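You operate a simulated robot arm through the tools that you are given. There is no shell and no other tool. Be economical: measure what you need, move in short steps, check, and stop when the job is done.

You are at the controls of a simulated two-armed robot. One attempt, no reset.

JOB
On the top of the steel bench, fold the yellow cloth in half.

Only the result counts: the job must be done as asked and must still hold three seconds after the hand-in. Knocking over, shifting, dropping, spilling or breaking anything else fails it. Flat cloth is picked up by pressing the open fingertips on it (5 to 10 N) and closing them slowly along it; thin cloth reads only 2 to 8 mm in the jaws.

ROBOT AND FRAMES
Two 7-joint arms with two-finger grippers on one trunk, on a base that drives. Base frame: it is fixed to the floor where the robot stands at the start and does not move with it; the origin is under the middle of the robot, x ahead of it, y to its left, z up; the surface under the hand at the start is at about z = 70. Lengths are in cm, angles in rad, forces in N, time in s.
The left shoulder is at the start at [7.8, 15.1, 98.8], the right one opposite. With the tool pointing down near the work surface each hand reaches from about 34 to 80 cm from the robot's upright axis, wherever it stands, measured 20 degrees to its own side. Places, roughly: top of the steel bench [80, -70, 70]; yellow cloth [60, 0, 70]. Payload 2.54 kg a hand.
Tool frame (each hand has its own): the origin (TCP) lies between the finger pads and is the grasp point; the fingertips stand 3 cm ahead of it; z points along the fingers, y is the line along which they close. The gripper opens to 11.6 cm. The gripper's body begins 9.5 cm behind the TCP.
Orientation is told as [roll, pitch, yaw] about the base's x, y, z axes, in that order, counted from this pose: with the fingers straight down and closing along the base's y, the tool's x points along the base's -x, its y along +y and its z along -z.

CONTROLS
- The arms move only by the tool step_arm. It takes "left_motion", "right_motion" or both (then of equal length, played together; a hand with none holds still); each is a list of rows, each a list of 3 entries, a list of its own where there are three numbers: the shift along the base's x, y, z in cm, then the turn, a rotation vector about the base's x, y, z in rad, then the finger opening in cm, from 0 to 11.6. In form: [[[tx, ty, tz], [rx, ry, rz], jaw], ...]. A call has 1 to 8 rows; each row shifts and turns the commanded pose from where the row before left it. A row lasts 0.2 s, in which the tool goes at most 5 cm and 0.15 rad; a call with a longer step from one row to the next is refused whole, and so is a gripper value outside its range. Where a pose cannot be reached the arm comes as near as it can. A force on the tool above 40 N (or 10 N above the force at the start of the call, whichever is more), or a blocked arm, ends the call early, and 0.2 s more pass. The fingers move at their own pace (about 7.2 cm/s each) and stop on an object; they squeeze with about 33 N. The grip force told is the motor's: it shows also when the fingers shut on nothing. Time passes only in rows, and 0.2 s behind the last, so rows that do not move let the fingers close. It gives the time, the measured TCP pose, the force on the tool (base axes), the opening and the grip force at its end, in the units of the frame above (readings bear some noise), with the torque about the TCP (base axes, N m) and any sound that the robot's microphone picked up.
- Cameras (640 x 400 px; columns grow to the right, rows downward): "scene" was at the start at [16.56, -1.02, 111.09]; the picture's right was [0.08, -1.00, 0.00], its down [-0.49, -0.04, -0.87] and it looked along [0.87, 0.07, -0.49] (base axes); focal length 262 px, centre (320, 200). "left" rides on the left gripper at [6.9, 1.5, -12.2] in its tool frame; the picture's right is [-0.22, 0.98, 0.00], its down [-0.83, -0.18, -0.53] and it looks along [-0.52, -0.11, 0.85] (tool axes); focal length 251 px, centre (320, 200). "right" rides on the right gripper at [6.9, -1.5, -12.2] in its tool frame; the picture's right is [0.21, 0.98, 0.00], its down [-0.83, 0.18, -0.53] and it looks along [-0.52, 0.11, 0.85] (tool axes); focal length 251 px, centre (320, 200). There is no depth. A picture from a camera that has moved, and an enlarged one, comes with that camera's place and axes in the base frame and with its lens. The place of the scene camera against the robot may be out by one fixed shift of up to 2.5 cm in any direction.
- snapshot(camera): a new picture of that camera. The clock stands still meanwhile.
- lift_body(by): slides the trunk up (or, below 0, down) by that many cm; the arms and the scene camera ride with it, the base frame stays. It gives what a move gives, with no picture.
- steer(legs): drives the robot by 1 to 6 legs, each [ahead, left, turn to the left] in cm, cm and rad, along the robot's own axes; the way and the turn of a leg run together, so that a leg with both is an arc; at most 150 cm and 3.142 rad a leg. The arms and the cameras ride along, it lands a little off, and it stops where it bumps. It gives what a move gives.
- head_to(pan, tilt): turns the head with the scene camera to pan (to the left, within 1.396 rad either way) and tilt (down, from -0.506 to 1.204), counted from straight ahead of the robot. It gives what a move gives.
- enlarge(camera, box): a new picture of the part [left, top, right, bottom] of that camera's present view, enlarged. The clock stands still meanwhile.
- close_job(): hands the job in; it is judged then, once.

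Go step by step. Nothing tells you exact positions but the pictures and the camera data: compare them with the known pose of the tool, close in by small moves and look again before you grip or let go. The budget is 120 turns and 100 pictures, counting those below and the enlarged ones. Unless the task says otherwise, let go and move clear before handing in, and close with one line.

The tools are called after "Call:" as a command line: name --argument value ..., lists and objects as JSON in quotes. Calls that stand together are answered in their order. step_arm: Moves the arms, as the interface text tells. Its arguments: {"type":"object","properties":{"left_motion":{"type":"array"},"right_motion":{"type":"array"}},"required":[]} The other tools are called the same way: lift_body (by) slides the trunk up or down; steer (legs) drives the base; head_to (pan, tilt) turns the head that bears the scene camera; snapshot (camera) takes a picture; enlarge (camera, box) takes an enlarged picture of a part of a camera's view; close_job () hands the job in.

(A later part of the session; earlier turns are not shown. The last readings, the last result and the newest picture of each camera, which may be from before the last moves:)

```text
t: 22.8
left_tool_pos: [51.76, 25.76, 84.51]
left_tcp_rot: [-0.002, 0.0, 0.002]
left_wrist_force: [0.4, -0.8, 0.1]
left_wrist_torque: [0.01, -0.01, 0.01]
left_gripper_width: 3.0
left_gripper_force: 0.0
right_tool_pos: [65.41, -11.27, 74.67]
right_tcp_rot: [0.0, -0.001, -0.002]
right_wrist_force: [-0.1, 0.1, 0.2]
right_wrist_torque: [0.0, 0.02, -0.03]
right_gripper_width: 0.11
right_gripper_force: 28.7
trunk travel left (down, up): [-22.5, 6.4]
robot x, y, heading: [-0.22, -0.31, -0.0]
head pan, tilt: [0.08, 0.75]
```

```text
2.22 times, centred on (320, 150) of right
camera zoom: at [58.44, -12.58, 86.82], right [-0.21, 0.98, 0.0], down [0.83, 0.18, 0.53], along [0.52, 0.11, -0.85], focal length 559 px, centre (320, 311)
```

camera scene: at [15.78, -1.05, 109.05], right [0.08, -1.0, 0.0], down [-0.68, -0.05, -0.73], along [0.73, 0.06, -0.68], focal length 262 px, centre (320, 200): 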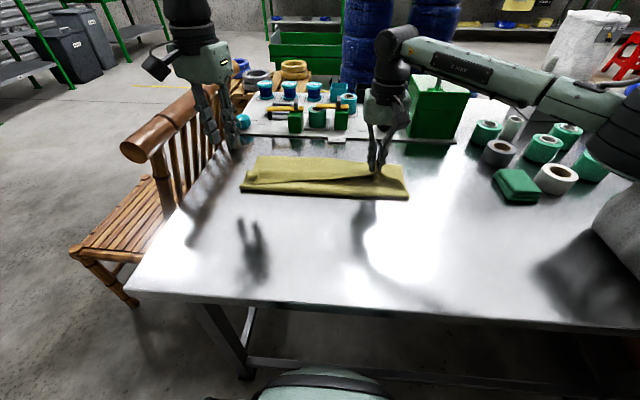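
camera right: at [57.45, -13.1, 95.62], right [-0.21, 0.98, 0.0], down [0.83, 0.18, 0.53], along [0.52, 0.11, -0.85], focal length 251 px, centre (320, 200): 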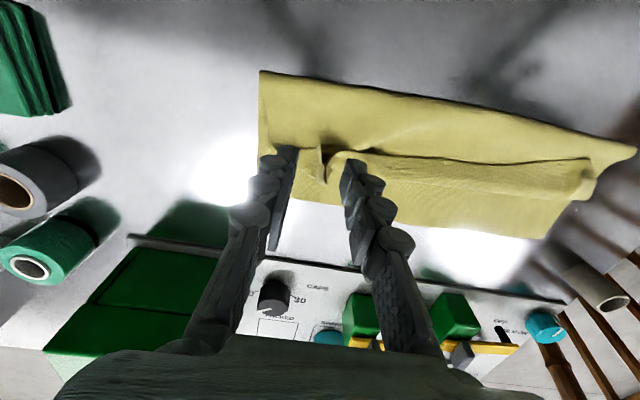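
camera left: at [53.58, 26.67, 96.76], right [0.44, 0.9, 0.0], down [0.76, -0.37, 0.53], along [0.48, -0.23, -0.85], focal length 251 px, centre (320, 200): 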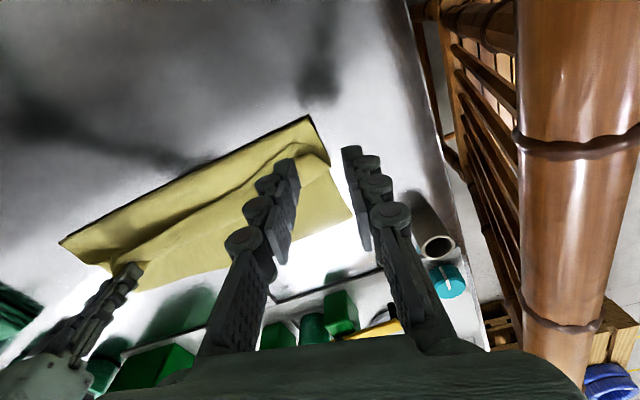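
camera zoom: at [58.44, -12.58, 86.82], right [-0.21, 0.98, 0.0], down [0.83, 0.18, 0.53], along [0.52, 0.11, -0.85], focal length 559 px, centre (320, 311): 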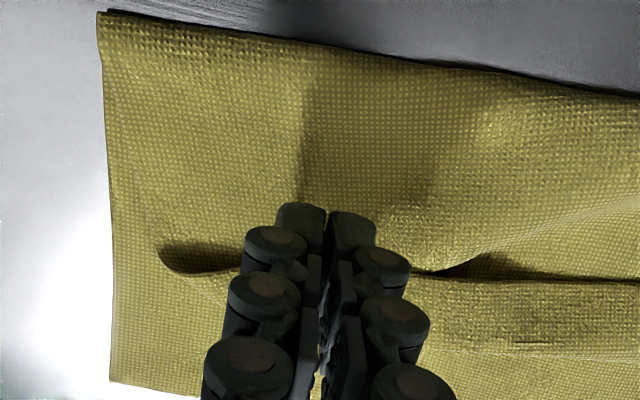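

The reading of 0.11 is ambiguous, so I lift gently to test whether cloth comes up.

Call:
step_arm --right_motion '[[[0.3, 0, 1.0], [0, 0, 0], 0], [[0.5, 0, 1.0], [0, 0, 0], 0], [[0.5, 0, 1.0], [0, 0, 0], 0]]'

Call:
enlarge --camera "right" --box '[200, 60, 440, 240]'

Call:
enlarge --camera "scene" --box '[220, 120, 430, 220]'

```text
t: 23.6
left_tool_pos: [51.78, 25.69, 84.56]
left_tcp_rot: [-0.001, 0.0, 0.002]
left_wrist_force: [-0.4, 0.2, -0.5]
left_wrist_torque: [0.01, 0.02, 0.0]
left_gripper_width: 2.99
left_gripper_force: 0.0
right_tool_pos: [66.54, -11.23, 77.53]
right_tcp_rot: [0.0, 0.0, -0.001]
right_wrist_force: [0.0, -0.5, -2.2]
right_wrist_torque: [-0.02, -0.03, 0.0]
right_gripper_width: 0.19
right_gripper_force: 30.7
trunk travel left (down, up): [-22.5, 6.4]
robot x, y, heading: [-0.3, 0.3, 0.001]
head pan, tilt: [0.08, 0.75]
```

```text
2.22 times, centred on (320, 150) of right
camera zoom: at [59.7, -12.55, 89.78], right [-0.21, 0.98, 0.0], down [0.83, 0.18, 0.53], along [0.52, 0.11, -0.85], focal length 559 px, centre (320, 311)
```

zoom: 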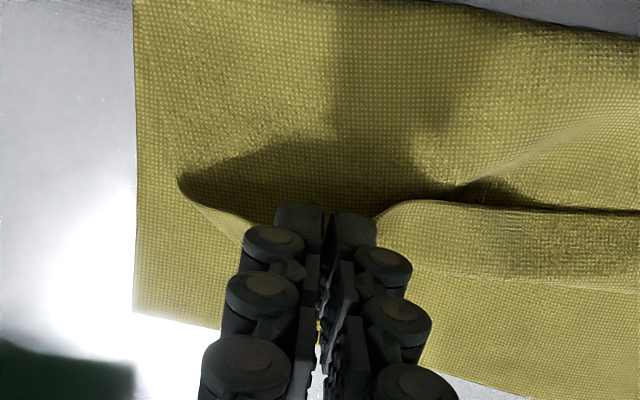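

```text
3.05 times, centred on (325, 170) of scene
camera zoom: at [15.79, -1.05, 109.05], right [0.08, -1.0, 0.0], down [-0.68, -0.05, -0.73], along [0.73, 0.06, -0.68], focal length 797 px, centre (305, 291)
```

zoom: 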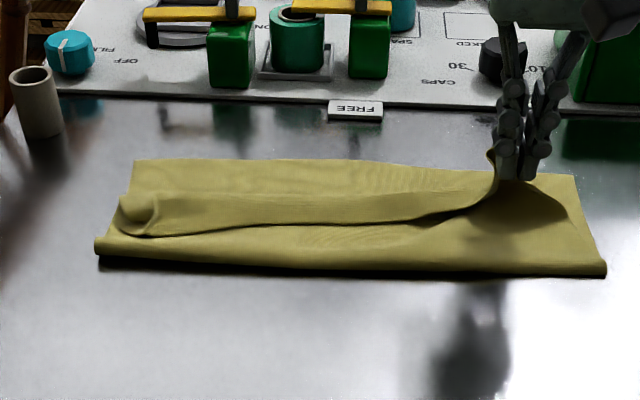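

The edge is gripped right at its rim. I carry it on to the far edge and lower it.

Call:
step_arm --right_motion '[[[1.0, 0, 0.3], [0, 0, 0], 0], [[1.2, -0.1, 0], [0, 0, 0], 0], [[1.2, -0.1, 0], [0, 0, 0], 0], [[1.2, -0.1, -0.5], [0, 0, 0], 0], [[0.6, 0, -1.0], [0, 0, 0], 0], [[0.2, 0, -1.2], [0, 0, 0], 0], [[0, 0, -0.8], [0, 0, 0], 0]]'

Call:
snapshot --camera "right"

Call:
enlarge --camera "scene" --box '[220, 120, 430, 220]'

```text
t: 25.2
left_tool_pos: [51.91, 25.66, 84.54]
left_tcp_rot: [-0.001, -0.002, 0.003]
left_wrist_force: [-0.7, -0.2, 0.4]
left_wrist_torque: [0.0, 0.01, -0.01]
left_gripper_width: 2.98
left_gripper_force: 0.0
right_tool_pos: [72.08, -11.48, 74.46]
right_tcp_rot: [0.001, -0.001, 0.001]
right_wrist_force: [0.6, 0.2, -0.6]
right_wrist_torque: [-0.01, 0.01, 0.0]
right_gripper_width: 0.2
right_gripper_force: 29.4
trunk travel left (down, up): [-22.5, 6.4]
robot x, y, heading: [-0.01, 0.07, -0.0]
head pan, tilt: [0.08, 0.75]
```

```text
63 pictures are left
camera right: at [65.23, -12.8, 86.6], right [-0.21, 0.98, 0.0], down [0.83, 0.18, 0.53], along [0.52, 0.12, -0.85], focal length 251 px, centre (320, 200)
```

right: 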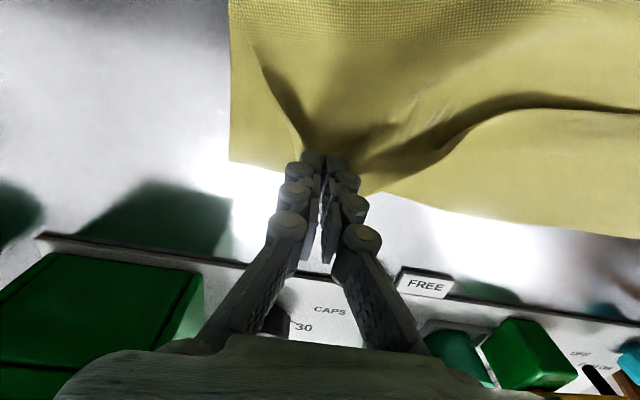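

```text
3.05 times, centred on (325, 170) of scene
camera zoom: at [15.8, -1.06, 109.05], right [0.08, -1.0, 0.0], down [-0.68, -0.05, -0.73], along [0.73, 0.06, -0.68], focal length 797 px, centre (305, 291)
```

zoom: 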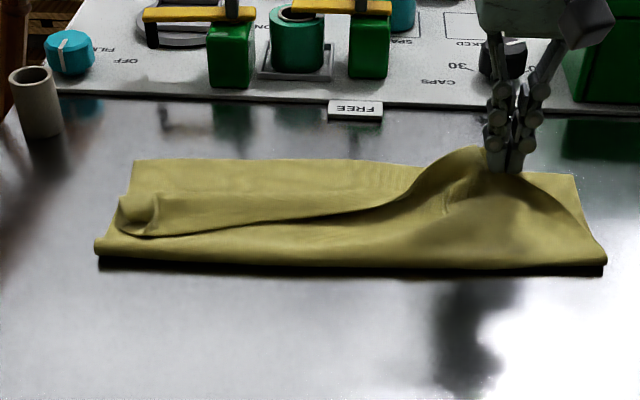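

The right edge now lies over the far edge. I lower slightly, open and lift straight up.

Call:
step_arm --right_motion '[[[0, 0, -0.6], [0, 0, 0], 0], [[0, 0, 0], [0, 0, 0], 0.8], [[0, 0, 0], [0, 0, 0], 1.6], [[0, 0, 0.6], [0, 0, 0], 2.4], [[0, 0, 2], [0, 0, 0], 2.4], [[-2, 0, 4], [0, 0, 0], 2.4], [[-3, 0, 3], [0, 0, 0], 2.4]]'

Call:
snapshot --camera "right"

Call:
enlarge --camera "scene" --box '[220, 120, 430, 220]'

```text
t: 26.8
left_tool_pos: [51.75, 25.65, 84.56]
left_tcp_rot: [-0.001, -0.002, 0.002]
left_wrist_force: [0.0, 0.1, -0.2]
left_wrist_torque: [-0.04, 0.01, 0.02]
left_gripper_width: 3.01
left_gripper_force: 0.0
right_tool_pos: [67.08, -11.59, 83.41]
right_tcp_rot: [0.0, 0.001, -0.001]
right_wrist_force: [-0.4, -0.1, -0.3]
right_wrist_torque: [-0.05, 0.0, -0.03]
right_gripper_width: 2.41
right_gripper_force: 0.1
trunk travel left (down, up): [-22.5, 6.4]
robot x, y, heading: [0.37, -0.13, 0.004]
head pan, tilt: [0.08, 0.75]
```

```text
61 pictures are left
camera right: at [60.13, -12.87, 95.64], right [-0.21, 0.98, 0.0], down [0.83, 0.18, 0.53], along [0.52, 0.11, -0.85], focal length 251 px, centre (320, 200)
```

right: 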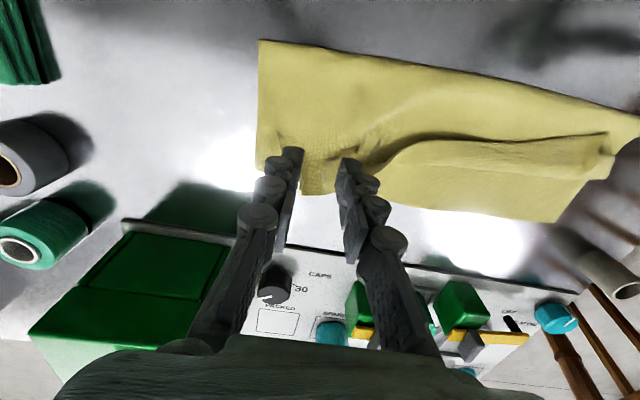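

```text
3.05 times, centred on (325, 170) of scene
camera zoom: at [15.76, -1.06, 109.06], right [0.08, -1.0, 0.0], down [-0.68, -0.05, -0.73], along [0.73, 0.06, -0.68], focal length 797 px, centre (305, 291)
```

zoom: 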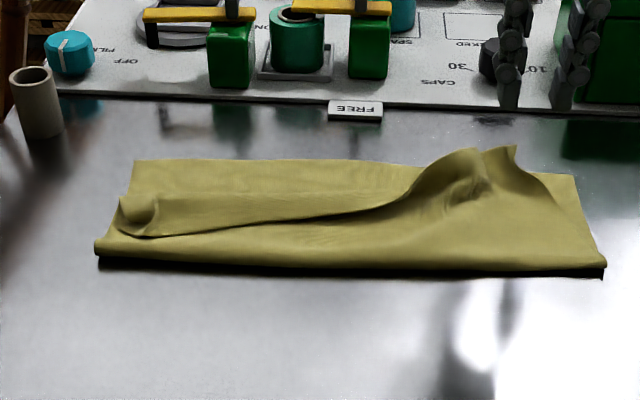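

The right side is unrolled and lies at the far edge. Now I retract the right hand and sidestep the robot 10 cm right, to give the left hand a better bearing on its corner.

Call:
step_arm --right_motion '[[[-4, 0, 1], [0, 0, 0], 3], [[-4.5, 0, 1], [0, 0, 0], 3], [[-4.5, 0, 0], [0, 0, 0], 3]]'

Call:
steer --legs '[[0, -10, 0]]'

Call:
snapshot --camera "scene"

Call:
snapshot --camera "left"

```text
t: 27.6
left_tool_pos: [51.84, 25.7, 84.5]
left_tcp_rot: [0.001, -0.001, 0.004]
left_wrist_force: [-0.1, -0.8, -0.4]
left_wrist_torque: [-0.01, 0.0, 0.0]
left_gripper_width: 3.0
left_gripper_force: 0.1
right_tool_pos: [53.93, -11.28, 85.36]
right_tcp_rot: [0.0, -0.001, 0.0]
right_wrist_force: [-0.4, 0.3, 0.2]
right_wrist_torque: [0.0, -0.04, -0.01]
right_gripper_width: 3.03
right_gripper_force: 0.1
trunk travel left (down, up): [-22.5, 6.4]
robot x, y, heading: [-0.27, 0.13, -0.001]
head pan, tilt: [0.08, 0.75]
```

```text
t: 29.2
left_tool_pos: [51.87, 15.72, 84.54]
left_tcp_rot: [0.001, 0.0, -0.001]
left_wrist_force: [0.2, 0.1, -0.6]
left_wrist_torque: [0.04, -0.01, 0.0]
left_gripper_width: 3.0
left_gripper_force: 0.1
right_tool_pos: [53.95, -21.34, 85.46]
right_tcp_rot: [0.0, 0.0, -0.003]
right_wrist_force: [-0.2, -0.3, 0.1]
right_wrist_torque: [0.01, 0.03, -0.01]
right_gripper_width: 3.0
right_gripper_force: 0.0
trunk travel left (down, up): [-22.5, 6.4]
robot x, y, heading: [-0.08, -9.53, -0.002]
head pan, tilt: [0.08, 0.75]
```

```text
59 pictures are left
camera scene: at [15.78, -11.07, 109.05], right [0.08, -1.0, 0.0], down [-0.68, -0.05, -0.73], along [0.73, 0.06, -0.68], focal length 262 px, centre (320, 200)
```

scene: 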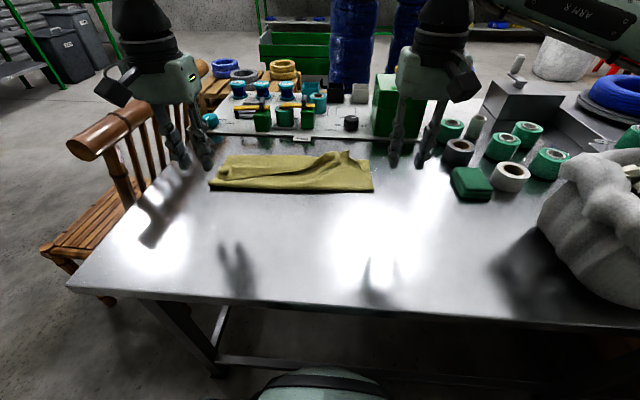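

```text
58 pictures are left
camera left: at [44.91, 17.13, 96.7], right [0.21, 0.98, 0.0], down [0.83, -0.18, 0.53], along [0.52, -0.11, -0.85], focal length 251 px, centre (320, 200)
```

left: 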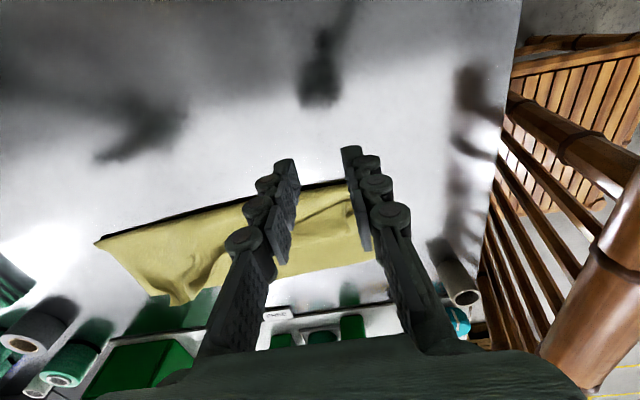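

I move the left hand nearer the left corner with wide-open fingers for a clear view.

Call:
step_arm --left_motion '[[[2, 1, -1], [0, 0, 0], 6], [[2, 1, -1], [0, 0, 0], 8], [[2, 1, -1], [0, 0, 0], 8]]'

Call:
enlarge --camera "left" --box '[180, 60, 460, 240]'

Call:
enlarge --camera "scene" --box '[190, 130, 390, 210]'

```text
t: 30.0
left_tool_pos: [57.89, 18.67, 81.31]
left_tcp_rot: [0.0, 0.002, 0.0]
left_wrist_force: [-0.2, 0.2, 1.2]
left_wrist_torque: [0.05, 0.03, -0.04]
left_gripper_width: 7.99
left_gripper_force: 0.1
right_tool_pos: [54.03, -21.43, 85.44]
right_tcp_rot: [-0.001, 0.001, -0.001]
right_wrist_force: [1.1, -1.1, -0.2]
right_wrist_torque: [0.02, 0.01, -0.01]
right_gripper_width: 3.0
right_gripper_force: 0.1
trunk travel left (down, up): [-22.5, 6.4]
robot x, y, heading: [-0.23, -9.98, -0.002]
head pan, tilt: [0.08, 0.75]
```

```text
2.22 times, centred on (320, 150) of left
camera zoom: at [50.95, 20.19, 93.55], right [0.22, 0.98, 0.0], down [0.83, -0.18, 0.53], along [0.52, -0.12, -0.85], focal length 559 px, centre (320, 311)
```

zoom: 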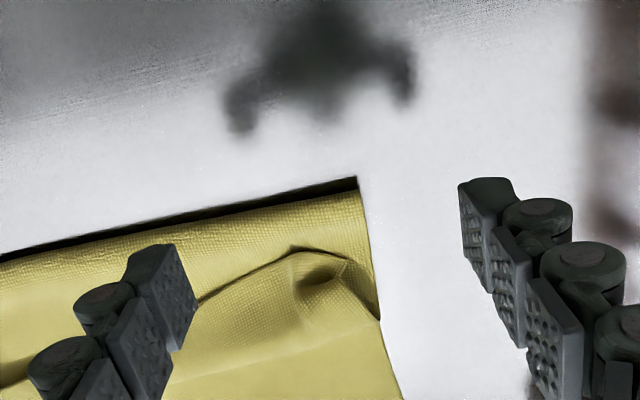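

```text
3.20 times, centred on (290, 170) of scene
camera zoom: at [15.8, -11.05, 109.05], right [0.08, -1.0, 0.0], down [-0.68, -0.05, -0.73], along [0.73, 0.06, -0.68], focal length 837 px, centre (416, 296)
```

zoom: 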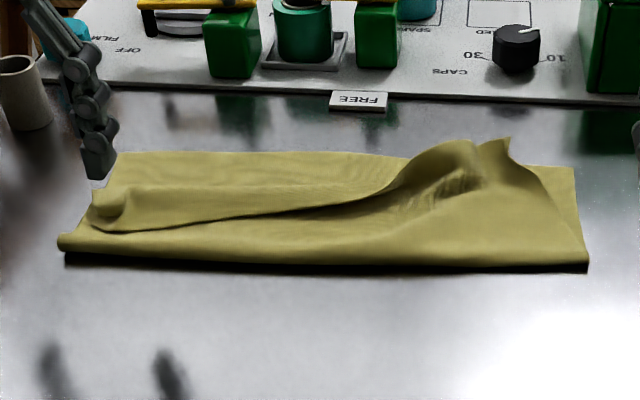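

The left corner's edge lies near (61–62, 16–19) with a small ridge near y≈17. I move above it with a narrow opening for a last check.

Call:
step_arm --left_motion '[[[1.1, -0.5, -1.8], [0, 0, 0], 3.2], [[1.0, -0.5, -1.8], [0, 0, 0], 3.2], [[1.0, -0.5, -1.7], [0, 0, 0], 3.2]]'

Call:
enlarge --camera "left" --box '[220, 80, 420, 220]'

Call:
enlarge --camera "scene" --box '[190, 140, 290, 200]'

```text
t: 30.8
left_tool_pos: [60.92, 17.22, 76.19]
left_tcp_rot: [-0.001, 0.001, 0.0]
left_wrist_force: [0.8, 0.2, -0.2]
left_wrist_torque: [0.0, -0.01, 0.02]
left_gripper_width: 3.21
left_gripper_force: 0.1
right_tool_pos: [53.98, -21.36, 85.35]
right_tcp_rot: [0.0, 0.001, 0.0]
right_wrist_force: [0.2, 0.2, -0.2]
right_wrist_torque: [0.01, 0.02, 0.01]
right_gripper_width: 3.02
right_gripper_force: 0.1
trunk travel left (down, up): [-22.5, 6.4]
robot x, y, heading: [-0.23, -9.76, -0.0]
head pan, tilt: [0.08, 0.75]
```

```text
2.86 times, centred on (320, 150) of left
camera zoom: at [54.05, 18.68, 88.33], right [0.21, 0.98, 0.0], down [0.83, -0.18, 0.53], along [0.52, -0.11, -0.85], focal length 718 px, centre (320, 343)
```

zoom: 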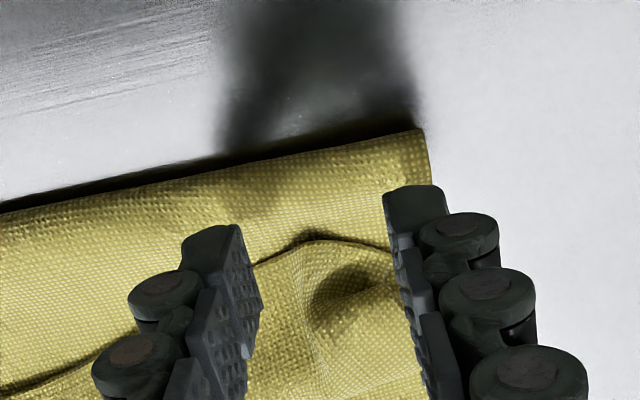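

```text
6.40 times, centred on (240, 170) of scene
camera zoom: at [15.8, -11.05, 109.05], right [0.08, -1.0, 0.0], down [-0.68, -0.05, -0.73], along [0.73, 0.06, -0.68], focal length 1674 px, centre (832, 392)
```

zoom: 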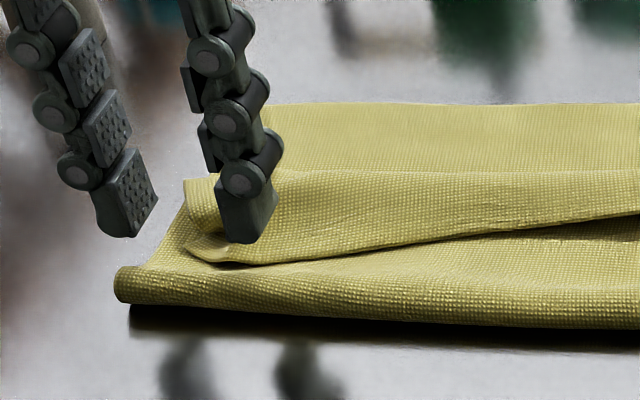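

The edge at y≈17 is at x≈61.5, and its flap corner is between the fingers. I go down until light contact.

Call:
step_arm --left_motion '[[[0.4, -0.2, -1.0], [0, 0, 0], 3.2], [[0, 0, -0.8], [0, 0, 0], 3.2], [[0, 0, -0.4], [0, 0, 0], 3.2], [[0, 0, -0.2], [0, 0, 0], 3.2]]'

```text
t: 31.8
left_tool_pos: [61.38, 16.96, 73.79]
left_tcp_rot: [0.001, 0.0, -0.002]
left_wrist_force: [0.3, -0.7, 0.2]
left_wrist_torque: [-0.01, 0.0, -0.03]
left_gripper_width: 3.19
left_gripper_force: 0.0
right_tool_pos: [54.03, -21.39, 85.52]
right_tcp_rot: [-0.002, 0.0, -0.002]
right_wrist_force: [0.9, -0.9, 0.2]
right_wrist_torque: [-0.02, 0.04, 0.02]
right_gripper_width: 3.01
right_gripper_force: 0.1
trunk travel left (down, up): [-22.5, 6.4]
robot x, y, heading: [-0.15, -10.47, -0.006]
head pan, tilt: [0.08, 0.75]
```

Call:
step_arm --left_motion '[[[0, 0, -0.2], [0, 0, 0], 3.2], [[0, 0, -0.15], [0, 0, 0], 3.2]]'

```text
t: 32.4
left_tool_pos: [61.31, 17.02, 73.42]
left_tcp_rot: [0.0, -0.003, -0.002]
left_wrist_force: [-0.3, 0.6, 0.3]
left_wrist_torque: [0.01, 0.01, -0.04]
left_gripper_width: 3.19
left_gripper_force: 0.2
right_tool_pos: [54.01, -21.39, 85.41]
right_tcp_rot: [-0.001, -0.001, -0.001]
right_wrist_force: [-0.3, -0.6, -0.1]
right_wrist_torque: [0.02, 0.02, 0.01]
right_gripper_width: 2.99
right_gripper_force: 0.1
trunk travel left (down, up): [-22.5, 6.4]
robot x, y, heading: [-0.31, -9.84, -0.006]
head pan, tilt: [0.08, 0.75]
```

Still no firm contact, so one small step more.

Call:
step_arm --left_motion '[[[0, 0, -0.12], [0, 0, 0], 3.2]]'

```text
t: 32.8
left_tool_pos: [61.41, 17.0, 73.49]
left_tcp_rot: [-0.002, -0.002, -0.001]
left_wrist_force: [0.2, 0.3, 1.1]
left_wrist_torque: [-0.01, -0.02, 0.01]
left_gripper_width: 3.22
left_gripper_force: 0.0
right_tool_pos: [53.98, -21.44, 85.41]
right_tcp_rot: [0.001, -0.001, -0.002]
right_wrist_force: [0.1, -0.2, 0.0]
right_wrist_torque: [0.0, 0.02, -0.02]
right_gripper_width: 3.0
right_gripper_force: 0.0
trunk travel left (down, up): [-22.5, 6.4]
robot x, y, heading: [-0.03, -9.99, -0.001]
head pan, tilt: [0.08, 0.75]
```

Light contact now. I close slowly.

Call:
step_arm --left_motion '[[[0, 0, -0.05], [0, 0, 0], 2.8], [[0, 0, 0], [0, 0, 0], 2.3], [[0, 0, 0], [0, 0, 0], 1.8], [[0, 0, 0], [0, 0, 0], 1.3], [[0, 0, 0], [0, 0, 0], 0.8], [[0, 0, 0], [0, 0, 0], 0.3], [[0, 0, 0], [0, 0, 0], 0]]'

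Call:
step_arm --left_motion '[[[0, 0, 0.8], [0, 0, 0], 0], [[0.3, 0, 1.0], [0, 0, 0], 0], [[0.3, 0, 1.0], [0, 0, 0], 0]]'

Call:
enlarge --camera "left" --box '[180, 60, 460, 240]'

Call:
enlarge --camera "scene" --box '[190, 130, 390, 210]'

```text
t: 34.4
left_tool_pos: [61.3, 17.08, 73.18]
left_tcp_rot: [-0.001, 0.001, -0.001]
left_wrist_force: [0.2, 0.8, 0.2]
left_wrist_torque: [0.01, 0.01, 0.0]
left_gripper_width: 0.29
left_gripper_force: 32.0
right_tool_pos: [53.9, -21.34, 85.36]
right_tcp_rot: [0.0, 0.001, -0.002]
right_wrist_force: [0.7, 0.0, 0.2]
right_wrist_torque: [-0.01, -0.01, 0.0]
right_gripper_width: 3.01
right_gripper_force: 0.0
trunk travel left (down, up): [-22.5, 6.4]
robot x, y, heading: [-0.35, -10.07, 0.001]
head pan, tilt: [0.08, 0.75]
```

```text
t: 35.2
left_tool_pos: [62.02, 16.88, 76.08]
left_tcp_rot: [0.0, -0.002, 0.001]
left_wrist_force: [0.7, -1.4, -1.1]
left_wrist_torque: [0.03, 0.06, -0.01]
left_gripper_width: 0.51
left_gripper_force: 39.1
right_tool_pos: [53.95, -21.36, 85.44]
right_tcp_rot: [0.001, 0.001, -0.002]
right_wrist_force: [0.1, -0.5, 0.1]
right_wrist_torque: [0.03, 0.02, -0.03]
right_gripper_width: 2.98
right_gripper_force: 0.0
trunk travel left (down, up): [-22.5, 6.4]
robot x, y, heading: [-0.08, -10.15, -0.002]
head pan, tilt: [0.08, 0.75]
```

```text
2.22 times, centred on (320, 150) of left
camera zoom: at [55.04, 18.36, 88.32], right [0.21, 0.98, 0.0], down [0.83, -0.18, 0.53], along [0.52, -0.11, -0.85], focal length 559 px, centre (320, 311)
```

zoom: 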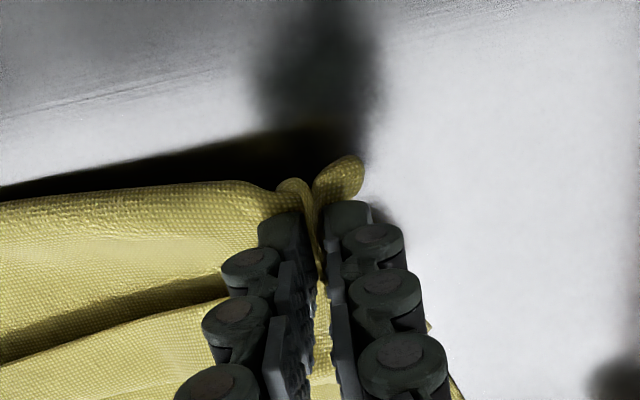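

```text
3.20 times, centred on (290, 170) of scene
camera zoom: at [15.77, -11.06, 109.05], right [0.08, -1.0, 0.0], down [-0.68, -0.05, -0.73], along [0.73, 0.06, -0.68], focal length 837 px, centre (416, 296)
```

zoom: 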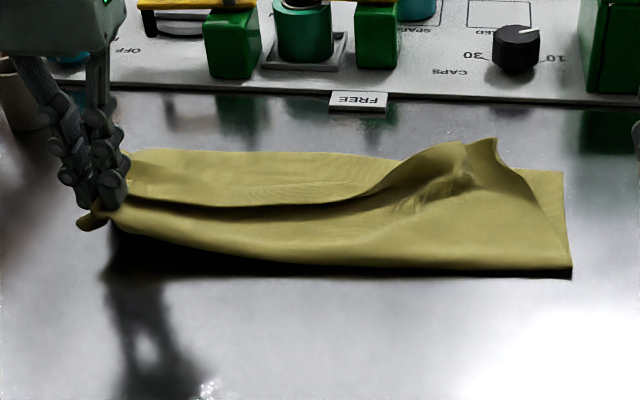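

That pinch also picked up the layer beneath, as the fold line came up. I set it back where it was and release, then retry without pressing.

Call:
step_arm --left_motion '[[[-0.3, 0.1, -1.0], [0, 0, 0], 0], [[-0.3, 0, -1.0], [0, 0, 0], 0], [[0, 0, -0.7], [0, 0, 0], 0], [[0, 0, 0], [0, 0, 0], 1.5], [[0, 0, 0], [0, 0, 0], 3.4], [[0, 0, 0.4], [0, 0, 0], 3.6], [[0, 0, 2], [0, 0, 0], 3.6], [[-3, 0, 3], [0, 0, 0], 8]]'

Call:
enlarge --camera "left" --box '[140, 60, 460, 260]'

Call:
enlarge --camera "scene" --box '[190, 130, 390, 210]'

```text
t: 37.0
left_tool_pos: [58.06, 17.15, 78.58]
left_tcp_rot: [0.0, -0.001, 0.0]
left_wrist_force: [-0.4, 0.1, 0.2]
left_wrist_torque: [0.01, 0.0, 0.01]
left_gripper_width: 8.02
left_gripper_force: 0.1
right_tool_pos: [53.8, -21.39, 85.35]
right_tcp_rot: [0.001, -0.002, -0.001]
right_wrist_force: [0.7, 0.0, 1.1]
right_wrist_torque: [-0.02, -0.01, -0.02]
right_gripper_width: 2.99
right_gripper_force: 0.1
trunk travel left (down, up): [-22.5, 6.4]
robot x, y, heading: [0.04, -9.55, -0.0]
head pan, tilt: [0.08, 0.75]
```

```text
2.00 times, centred on (300, 160) of left
camera zoom: at [51.15, 18.54, 90.81], right [0.21, 0.98, 0.0], down [0.83, -0.18, 0.53], along [0.52, -0.11, -0.84], focal length 503 px, centre (360, 280)
```

zoom: 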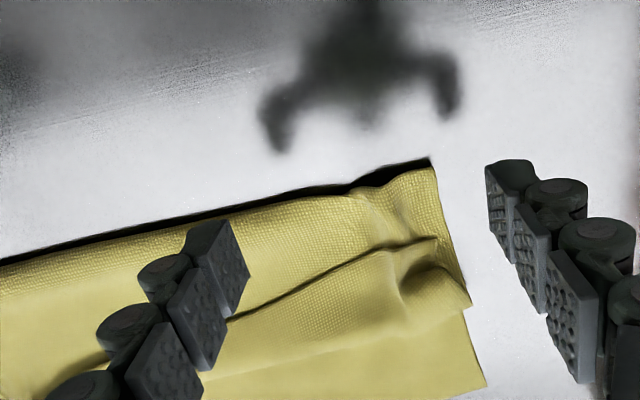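

```text
3.20 times, centred on (290, 170) of scene
camera zoom: at [15.74, -11.05, 109.06], right [0.08, -1.0, 0.0], down [-0.68, -0.05, -0.73], along [0.73, 0.06, -0.68], focal length 837 px, centre (416, 296)
```

zoom: 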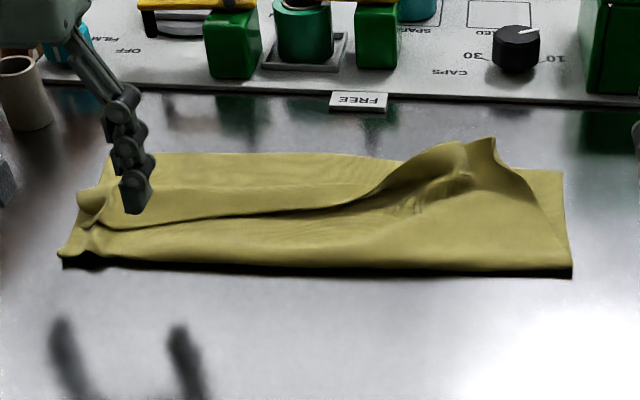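

The cloth settled back. The flap corner now stands slightly proud at about (61.5, 19.5), so I'll pinch it from both sides with the tips held just above the lower layer.

Call:
step_arm --left_motion '[[[1.8, 0.9, -1.5], [0, 0, 0], 3.4], [[1.7, 0.9, -1.5], [0, 0, 0], 3.4], [[0, 0, -0.8], [0, 0, 0], 3.4]]'

Call:
enlarge --camera "left" --box '[220, 80, 420, 220]'

Call:
enlarge --camera "scene" --box '[190, 140, 290, 200]'

```text
t: 37.8
left_tool_pos: [61.72, 18.75, 74.98]
left_tcp_rot: [-0.001, -0.002, -0.001]
left_wrist_force: [1.0, 0.0, 0.4]
left_wrist_torque: [0.02, -0.01, -0.01]
left_gripper_width: 3.4
left_gripper_force: 0.0
right_tool_pos: [53.91, -21.38, 85.38]
right_tcp_rot: [0.001, -0.001, -0.001]
right_wrist_force: [0.1, 0.5, 0.4]
right_wrist_torque: [-0.01, 0.03, -0.02]
right_gripper_width: 3.01
right_gripper_force: 0.1
trunk travel left (down, up): [-22.5, 6.4]
robot x, y, heading: [0.19, -9.56, -0.003]
head pan, tilt: [0.08, 0.75]
```

```text
2.86 times, centred on (320, 150) of left
camera zoom: at [54.76, 20.22, 87.12], right [0.22, 0.98, 0.0], down [0.83, -0.18, 0.53], along [0.52, -0.11, -0.85], focal length 718 px, centre (320, 343)
```

zoom: 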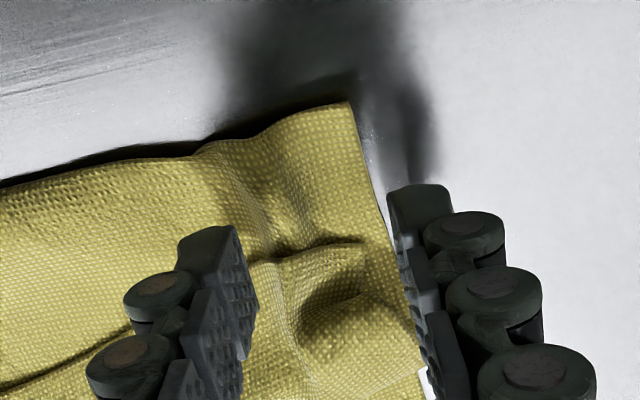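

```text
6.40 times, centred on (240, 170) of scene
camera zoom: at [15.79, -11.05, 109.05], right [0.08, -1.0, 0.0], down [-0.68, -0.05, -0.73], along [0.73, 0.06, -0.68], focal length 1674 px, centre (832, 392)
```

zoom: 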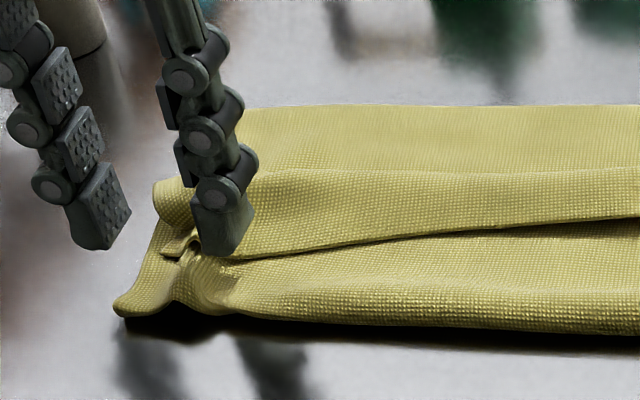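

A lower wrinkle runs right under this corner, so closing along y would catch it again. I'll go up and turn the left tool 90° so the fingers close along x, catching only the raised flap edge.

Call:
step_arm --left_motion '[[[0, 0, 2], [0, 0, 0.15], 3.4], [[0, 0, 2], [0, 0, 0.15], 3.4], [[0, 0, 1], [0, 0, 0.15], 3.4], [[0, 0, 0], [0, 0, 0.15], 3.4], [[0, 0, 0], [0, 0, 0.15], 3.4], [[0, 0, 0], [0, 0, 0.15], 3.4], [[0, 0, 0], [0, 0, 0.15], 3.4], [[0, 0, 0], [0, 0, 0.15], 3.4]]'

Call:
step_arm --left_motion '[[[0, 0, 0], [0, 0, 0.15], 3.4], [[0, 0, 0], [0, 0, 0.15], 3.4], [[0, 0, 0], [0, 0, 0.07], 6]]'

Call:
snapshot --camera "left"

Call:
enlarge --camera "scene" --box '[190, 130, 390, 210]'

```text
t: 39.6
left_tool_pos: [61.86, 18.91, 79.92]
left_tcp_rot: [-0.001, 0.0, 1.202]
left_wrist_force: [-0.3, -0.4, -0.4]
left_wrist_torque: [0.0, 0.04, -0.01]
left_gripper_width: 3.37
left_gripper_force: 0.1
right_tool_pos: [54.09, -21.31, 85.41]
right_tcp_rot: [0.0, -0.002, -0.003]
right_wrist_force: [-0.4, -0.3, 0.4]
right_wrist_torque: [0.03, -0.04, -0.02]
right_gripper_width: 3.01
right_gripper_force: 0.0
trunk travel left (down, up): [-22.5, 6.4]
robot x, y, heading: [0.26, -9.92, -0.0]
head pan, tilt: [0.08, 0.75]
```

```text
t: 40.4
left_tool_pos: [62.0, 18.83, 79.96]
left_tcp_rot: [0.0, -0.001, 1.572]
left_wrist_force: [-0.2, 0.0, -0.2]
left_wrist_torque: [0.0, 0.02, 0.01]
left_gripper_width: 5.99
left_gripper_force: 0.1
right_tool_pos: [54.03, -21.39, 85.29]
right_tcp_rot: [0.001, 0.0, -0.002]
right_wrist_force: [-0.7, -0.6, -0.8]
right_wrist_torque: [0.01, 0.0, -0.02]
right_gripper_width: 3.01
right_gripper_force: 0.1
trunk travel left (down, up): [-22.5, 6.4]
robot x, y, heading: [-0.18, -10.08, -0.003]
head pan, tilt: [0.08, 0.75]
```

```text
47 pictures are left
camera left: at [60.32, 11.93, 92.17], right [-0.98, 0.21, 0.0], down [0.18, 0.83, 0.53], along [0.11, 0.52, -0.85], focal length 251 px, centre (320, 200)
```

left: 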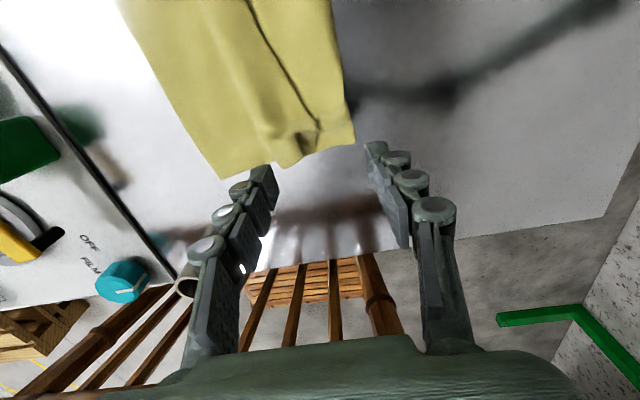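

```text
3.20 times, centred on (290, 170) of scene
camera zoom: at [15.78, -11.05, 109.05], right [0.08, -1.0, 0.0], down [-0.68, -0.05, -0.73], along [0.73, 0.06, -0.68], focal length 837 px, centre (416, 296)
```

zoom: 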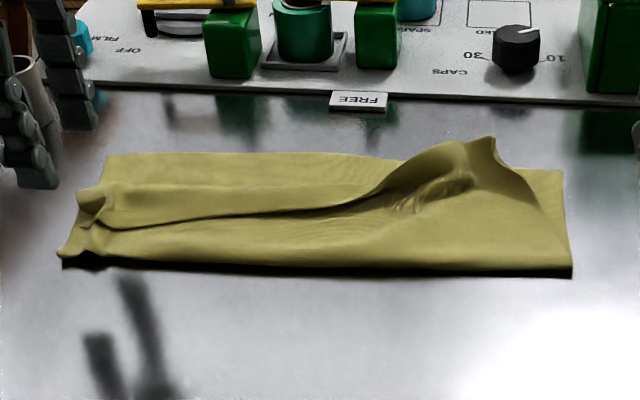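

The tool turned fine. I take a closer look at the corner from this side.

Call:
enlarge --camera "left" --box '[200, 60, 400, 185]'

```text
3.20 times, centred on (300, 122) of left
camera zoom: at [60.32, 11.93, 92.17], right [-0.98, 0.21, 0.0], down [0.18, 0.83, 0.53], along [0.11, 0.52, -0.85], focal length 805 px, centre (384, 448)
```

zoom: 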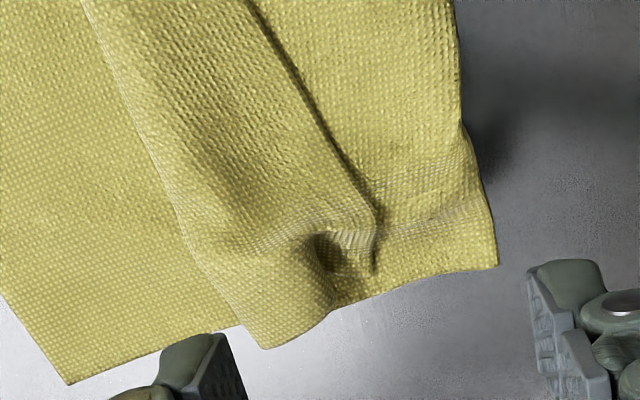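

The geometry is clear: at y≈16 the flap runs from its edge at x≈62.3 to the bend at 66.9. I'll close along x there, with the outer finger just beyond the edge and the tips barely above the lower layer.

Call:
step_arm --left_motion '[[[0.4, -1.3, -1.5], [0, 0, 0], 3.4], [[0.3, -1.3, -2], [0, 0, 0], 3.4], [[0, 0, -1.5], [0, 0, 0], 3.4], [[0, 0, -0.7], [0, 0, 0], 3.4], [[0, 0, -0.3], [0, 0, 0], 3.4]]'

Call:
enlarge --camera "left" --box '[200, 60, 440, 210]'

Call:
enlarge --camera "scene" --box '[190, 140, 290, 200]'

```text
t: 41.6
left_tool_pos: [62.47, 16.34, 73.95]
left_tcp_rot: [0.0, 0.001, 1.57]
left_wrist_force: [0.4, 0.5, 0.3]
left_wrist_torque: [-0.01, -0.02, -0.01]
left_gripper_width: 3.37
left_gripper_force: 0.0
right_tool_pos: [53.99, -21.4, 85.41]
right_tcp_rot: [0.0, 0.0, -0.001]
right_wrist_force: [0.0, -0.5, 0.0]
right_wrist_torque: [0.01, 0.01, 0.01]
right_gripper_width: 2.97
right_gripper_force: 0.1
trunk travel left (down, up): [-22.5, 6.4]
robot x, y, heading: [-0.2, -9.93, 0.001]
head pan, tilt: [0.08, 0.75]
```

```text
2.67 times, centred on (320, 135) of left
camera zoom: at [60.93, 9.35, 86.19], right [-0.98, 0.22, 0.0], down [0.18, 0.83, 0.53], along [0.12, 0.52, -0.85], focal length 670 px, centre (320, 373)
```

zoom: 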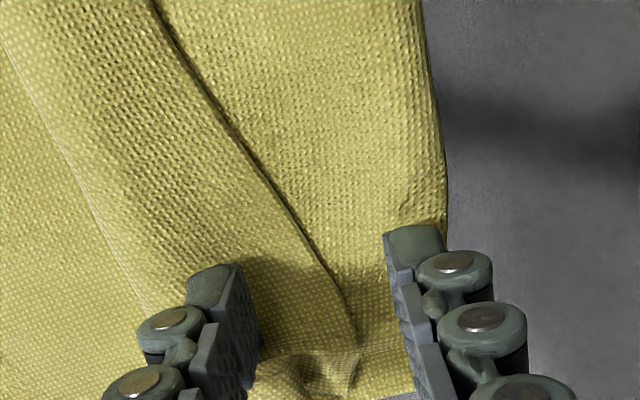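

```text
6.40 times, centred on (240, 170) of scene
camera zoom: at [15.79, -11.05, 109.05], right [0.08, -1.0, 0.0], down [-0.68, -0.05, -0.73], along [0.73, 0.06, -0.68], focal length 1674 px, centre (832, 392)
```

zoom: 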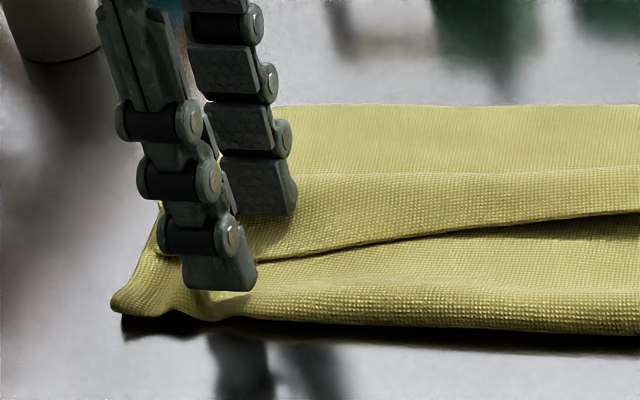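

The fingers straddle the edge as wanted. I lower a touch and close slowly.

Call:
step_arm --left_motion '[[[0, 0, -0.25], [0, 0, 0], 3.4], [[0, 0, 0], [0, 0, 0], 2.9], [[0, 0, 0], [0, 0, 0], 2.4], [[0, 0, 0], [0, 0, 0], 1.9], [[0, 0, 0], [0, 0, 0], 1.4], [[0, 0, 0], [0, 0, 0], 0.9], [[0, 0, 0], [0, 0, 0], 0.4], [[0, 0, 0], [0, 0, 0], 0]]'

Call:
enlarge --camera "left" --box '[200, 60, 440, 210]'

Call:
enlarge --camera "scene" --box '[190, 140, 290, 200]'

```text
t: 43.4
left_tool_pos: [62.53, 16.26, 73.79]
left_tcp_rot: [-0.001, -0.001, 1.568]
left_wrist_force: [0.4, -0.2, -0.6]
left_wrist_torque: [0.02, 0.02, 0.0]
left_gripper_width: 0.0
left_gripper_force: 28.9
right_tool_pos: [54.14, -21.34, 85.43]
right_tcp_rot: [-0.001, 0.001, 0.0]
right_wrist_force: [0.4, -0.5, -0.2]
right_wrist_torque: [0.02, 0.04, 0.02]
right_gripper_width: 3.02
right_gripper_force: 0.0
trunk travel left (down, up): [-22.5, 6.4]
robot x, y, heading: [0.04, -10.06, -0.002]
head pan, tilt: [0.08, 0.75]
```

```text
2.67 times, centred on (320, 135) of left
camera zoom: at [60.95, 9.33, 85.96], right [-0.98, 0.22, 0.0], down [0.18, 0.83, 0.53], along [0.12, 0.52, -0.85], focal length 670 px, centre (320, 373)
```

zoom: 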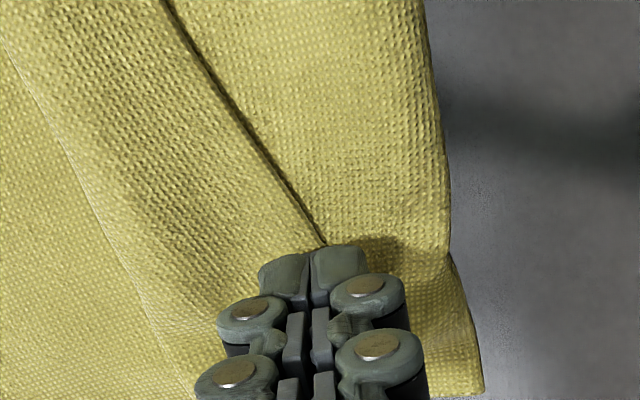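

```text
6.40 times, centred on (240, 170) of scene
camera zoom: at [15.78, -11.05, 109.05], right [0.08, -1.0, 0.0], down [-0.68, -0.05, -0.73], along [0.73, 0.06, -0.68], focal length 1674 px, centre (832, 392)
```

zoom: 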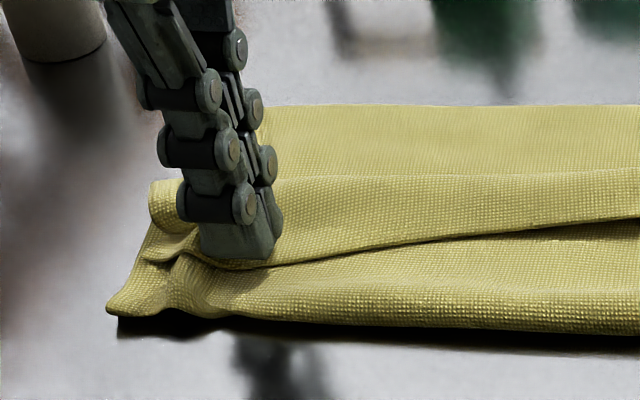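

Nothing was caught (0.0). With the closed tips resting on the flap edge, I'll try brushing the flap forward instead, pressing lightly.

Call:
step_arm --left_motion '[[[0, 0, -0.2], [0, 0, 0], 0], [[0, 0, -0.15], [0, 0, 0], 0]]'

```text
t: 44.0
left_tool_pos: [62.54, 16.31, 73.4]
left_tcp_rot: [0.001, 0.0, 1.571]
left_wrist_force: [-0.1, -0.2, 1.3]
left_wrist_torque: [-0.01, 0.01, -0.01]
left_gripper_width: 0.0
left_gripper_force: 28.2
right_tool_pos: [54.0, -21.32, 85.35]
right_tcp_rot: [0.002, 0.001, -0.002]
right_wrist_force: [-0.3, 0.4, -0.6]
right_wrist_torque: [-0.01, 0.02, -0.01]
right_gripper_width: 3.02
right_gripper_force: 0.1
trunk travel left (down, up): [-22.5, 6.4]
robot x, y, heading: [0.01, -9.73, -0.006]
head pan, tilt: [0.08, 0.75]
```

Call:
step_arm --left_motion '[[[0.5, 0, 0], [0, 0, 0], 0], [[0.6, 0, 0], [0, 0, 0], 0], [[0.6, 0, 0], [0, 0, 0], 0], [[0.6, 0, 0], [0, 0, 0], 0]]'

Call:
enlarge --camera "left" --box '[200, 60, 440, 210]'

Call:
enlarge --camera "scene" --box '[190, 130, 390, 210]'

```text
t: 45.0
left_tool_pos: [64.75, 16.27, 73.49]
left_tcp_rot: [-0.001, 0.001, 1.568]
left_wrist_force: [0.0, 0.5, 0.7]
left_wrist_torque: [0.02, 0.0, 0.02]
left_gripper_width: 0.0
left_gripper_force: 28.8
right_tool_pos: [53.98, -21.39, 85.46]
right_tcp_rot: [0.0, -0.001, -0.002]
right_wrist_force: [-0.2, -0.3, -0.2]
right_wrist_torque: [0.0, 0.0, 0.04]
right_gripper_width: 3.0
right_gripper_force: 0.0
trunk travel left (down, up): [-22.5, 6.4]
robot x, y, heading: [0.16, -10.01, -0.006]
head pan, tilt: [0.08, 0.75]
```

```text
2.67 times, centred on (320, 135) of left
camera zoom: at [63.2, 9.4, 85.66], right [-0.98, 0.22, 0.0], down [0.18, 0.83, 0.53], along [0.12, 0.52, -0.85], focal length 670 px, centre (320, 373)
```

zoom: 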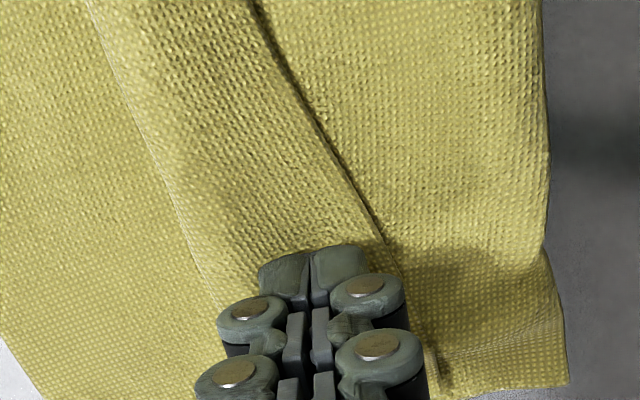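

```text
3.20 times, centred on (290, 170) of scene
camera zoom: at [15.79, -11.05, 109.05], right [0.08, -1.0, 0.0], down [-0.68, -0.05, -0.73], along [0.73, 0.06, -0.68], focal length 837 px, centre (416, 296)
```

zoom: 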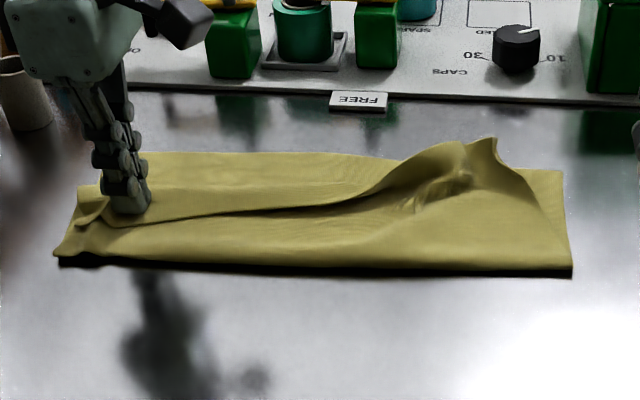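

Brushing mostly slid over. The earlier failure came from the fingers standing partly off the flap, so now I'll pinch fully on the flap at y≈14 (flap x≈63.3–67.3), closing along x.

Call:
step_arm --left_motion '[[[0, 0, 1.5], [0, 0, 0], 0], [[0.2, -2.2, 0], [0, 0, 0], 2.0], [[0, 0, -0.7], [0, 0, 0], 2.0], [[0, 0, -0.6], [0, 0, 0], 2.0], [[0, 0, -0.2], [0, 0, 0], 2.0]]'

Call:
enlarge --camera "left" --box '[200, 60, 440, 210]'

```text
t: 46.2
left_tool_pos: [64.05, 14.55, 73.72]
left_tcp_rot: [-0.002, -0.001, 1.569]
left_wrist_force: [0.5, -0.6, 0.5]
left_wrist_torque: [0.01, 0.0, 0.01]
left_gripper_width: 2.0
left_gripper_force: 0.1
left hand out of reach, approached as far as the arm can: row 2, 4
right_tool_pos: [53.97, -21.39, 85.39]
right_tcp_rot: [-0.001, 0.0, -0.001]
right_wrist_force: [0.6, 0.6, -0.8]
right_wrist_torque: [-0.01, 0.03, -0.01]
right_gripper_width: 2.98
right_gripper_force: 0.1
trunk travel left (down, up): [-22.5, 6.4]
robot x, y, heading: [0.08, -10.0, 0.001]
head pan, tilt: [0.08, 0.75]
```

```text
2.67 times, centred on (320, 135) of left
camera zoom: at [62.46, 7.67, 85.94], right [-0.98, 0.22, 0.0], down [0.18, 0.83, 0.53], along [0.12, 0.52, -0.85], focal length 670 px, centre (320, 373)
```

zoom: 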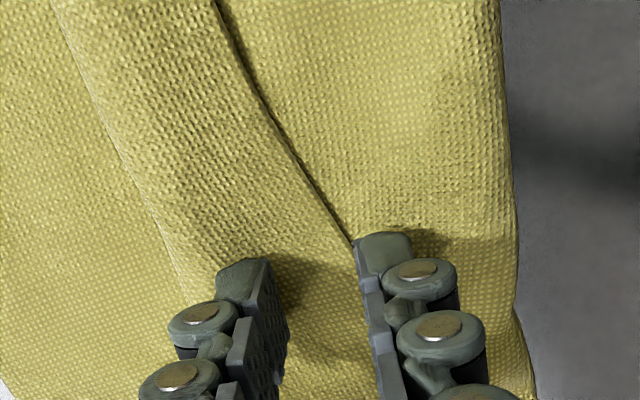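

The left arm hits its limit again around x≈65 here. I'll lift off and test at a safe height whether it can reach further forward when more to its own side.

Call:
step_arm --left_motion '[[[0, 0, 3], [0, 0, 0], 2], [[0, 1.5, 4], [0, 0, 0], 2], [[0, 2, 3], [0, 0, 0], 2], [[2, 1, 0], [0, 0, 0], 2], [[2, 0.5, 0], [0, 0, 0], 2], [[2, 0, 0], [0, 0, 0], 2], [[2, 0, 0], [0, 0, 0], 2]]'

```text
t: 47.8
left_tool_pos: [68.79, 20.26, 83.88]
left_tcp_rot: [0.0, 0.0, 1.569]
left_wrist_force: [0.0, 0.1, 1.3]
left_wrist_torque: [0.02, -0.02, -0.03]
left_gripper_width: 1.99
left_gripper_force: 0.0
left hand out of reach, approached as far as the arm can: row 6, 7
right_tool_pos: [53.95, -21.34, 85.33]
right_tcp_rot: [0.001, 0.001, -0.002]
right_wrist_force: [-0.8, -0.8, -0.9]
right_wrist_torque: [-0.04, 0.0, 0.0]
right_gripper_width: 3.01
right_gripper_force: 0.1
trunk travel left (down, up): [-22.5, 6.4]
robot x, y, heading: [-0.08, -10.04, -0.002]
head pan, tilt: [0.08, 0.75]
```

I test further outward to see whether x=72 is reachable at all.

Call:
step_arm --left_motion '[[[0.5, 2, 1], [0, 0, 0], 2], [[1, 2, 1], [0, 0, 0], 2], [[1, 1.5, 0], [0, 0, 0], 2], [[1, 0.5, 0], [0, 0, 0], 2]]'

```text
t: 48.8
left_tool_pos: [69.94, 26.75, 85.78]
left_tcp_rot: [-0.002, 0.0, 1.569]
left_wrist_force: [0.4, 0.2, -0.5]
left_wrist_torque: [0.03, 0.0, -0.03]
left_gripper_width: 1.99
left_gripper_force: 0.0
left hand out of reach, approached as far as the arm can: row 2, 3, 4
right_tool_pos: [53.95, -21.43, 85.53]
right_tcp_rot: [0.001, 0.0, 0.0]
right_wrist_force: [0.0, 0.2, 0.0]
right_wrist_torque: [-0.02, 0.01, 0.01]
right_gripper_width: 2.99
right_gripper_force: 0.0
trunk travel left (down, up): [-22.5, 6.4]
robot x, y, heading: [-0.22, -10.02, -0.002]
head pan, tilt: [0.08, 0.75]
```

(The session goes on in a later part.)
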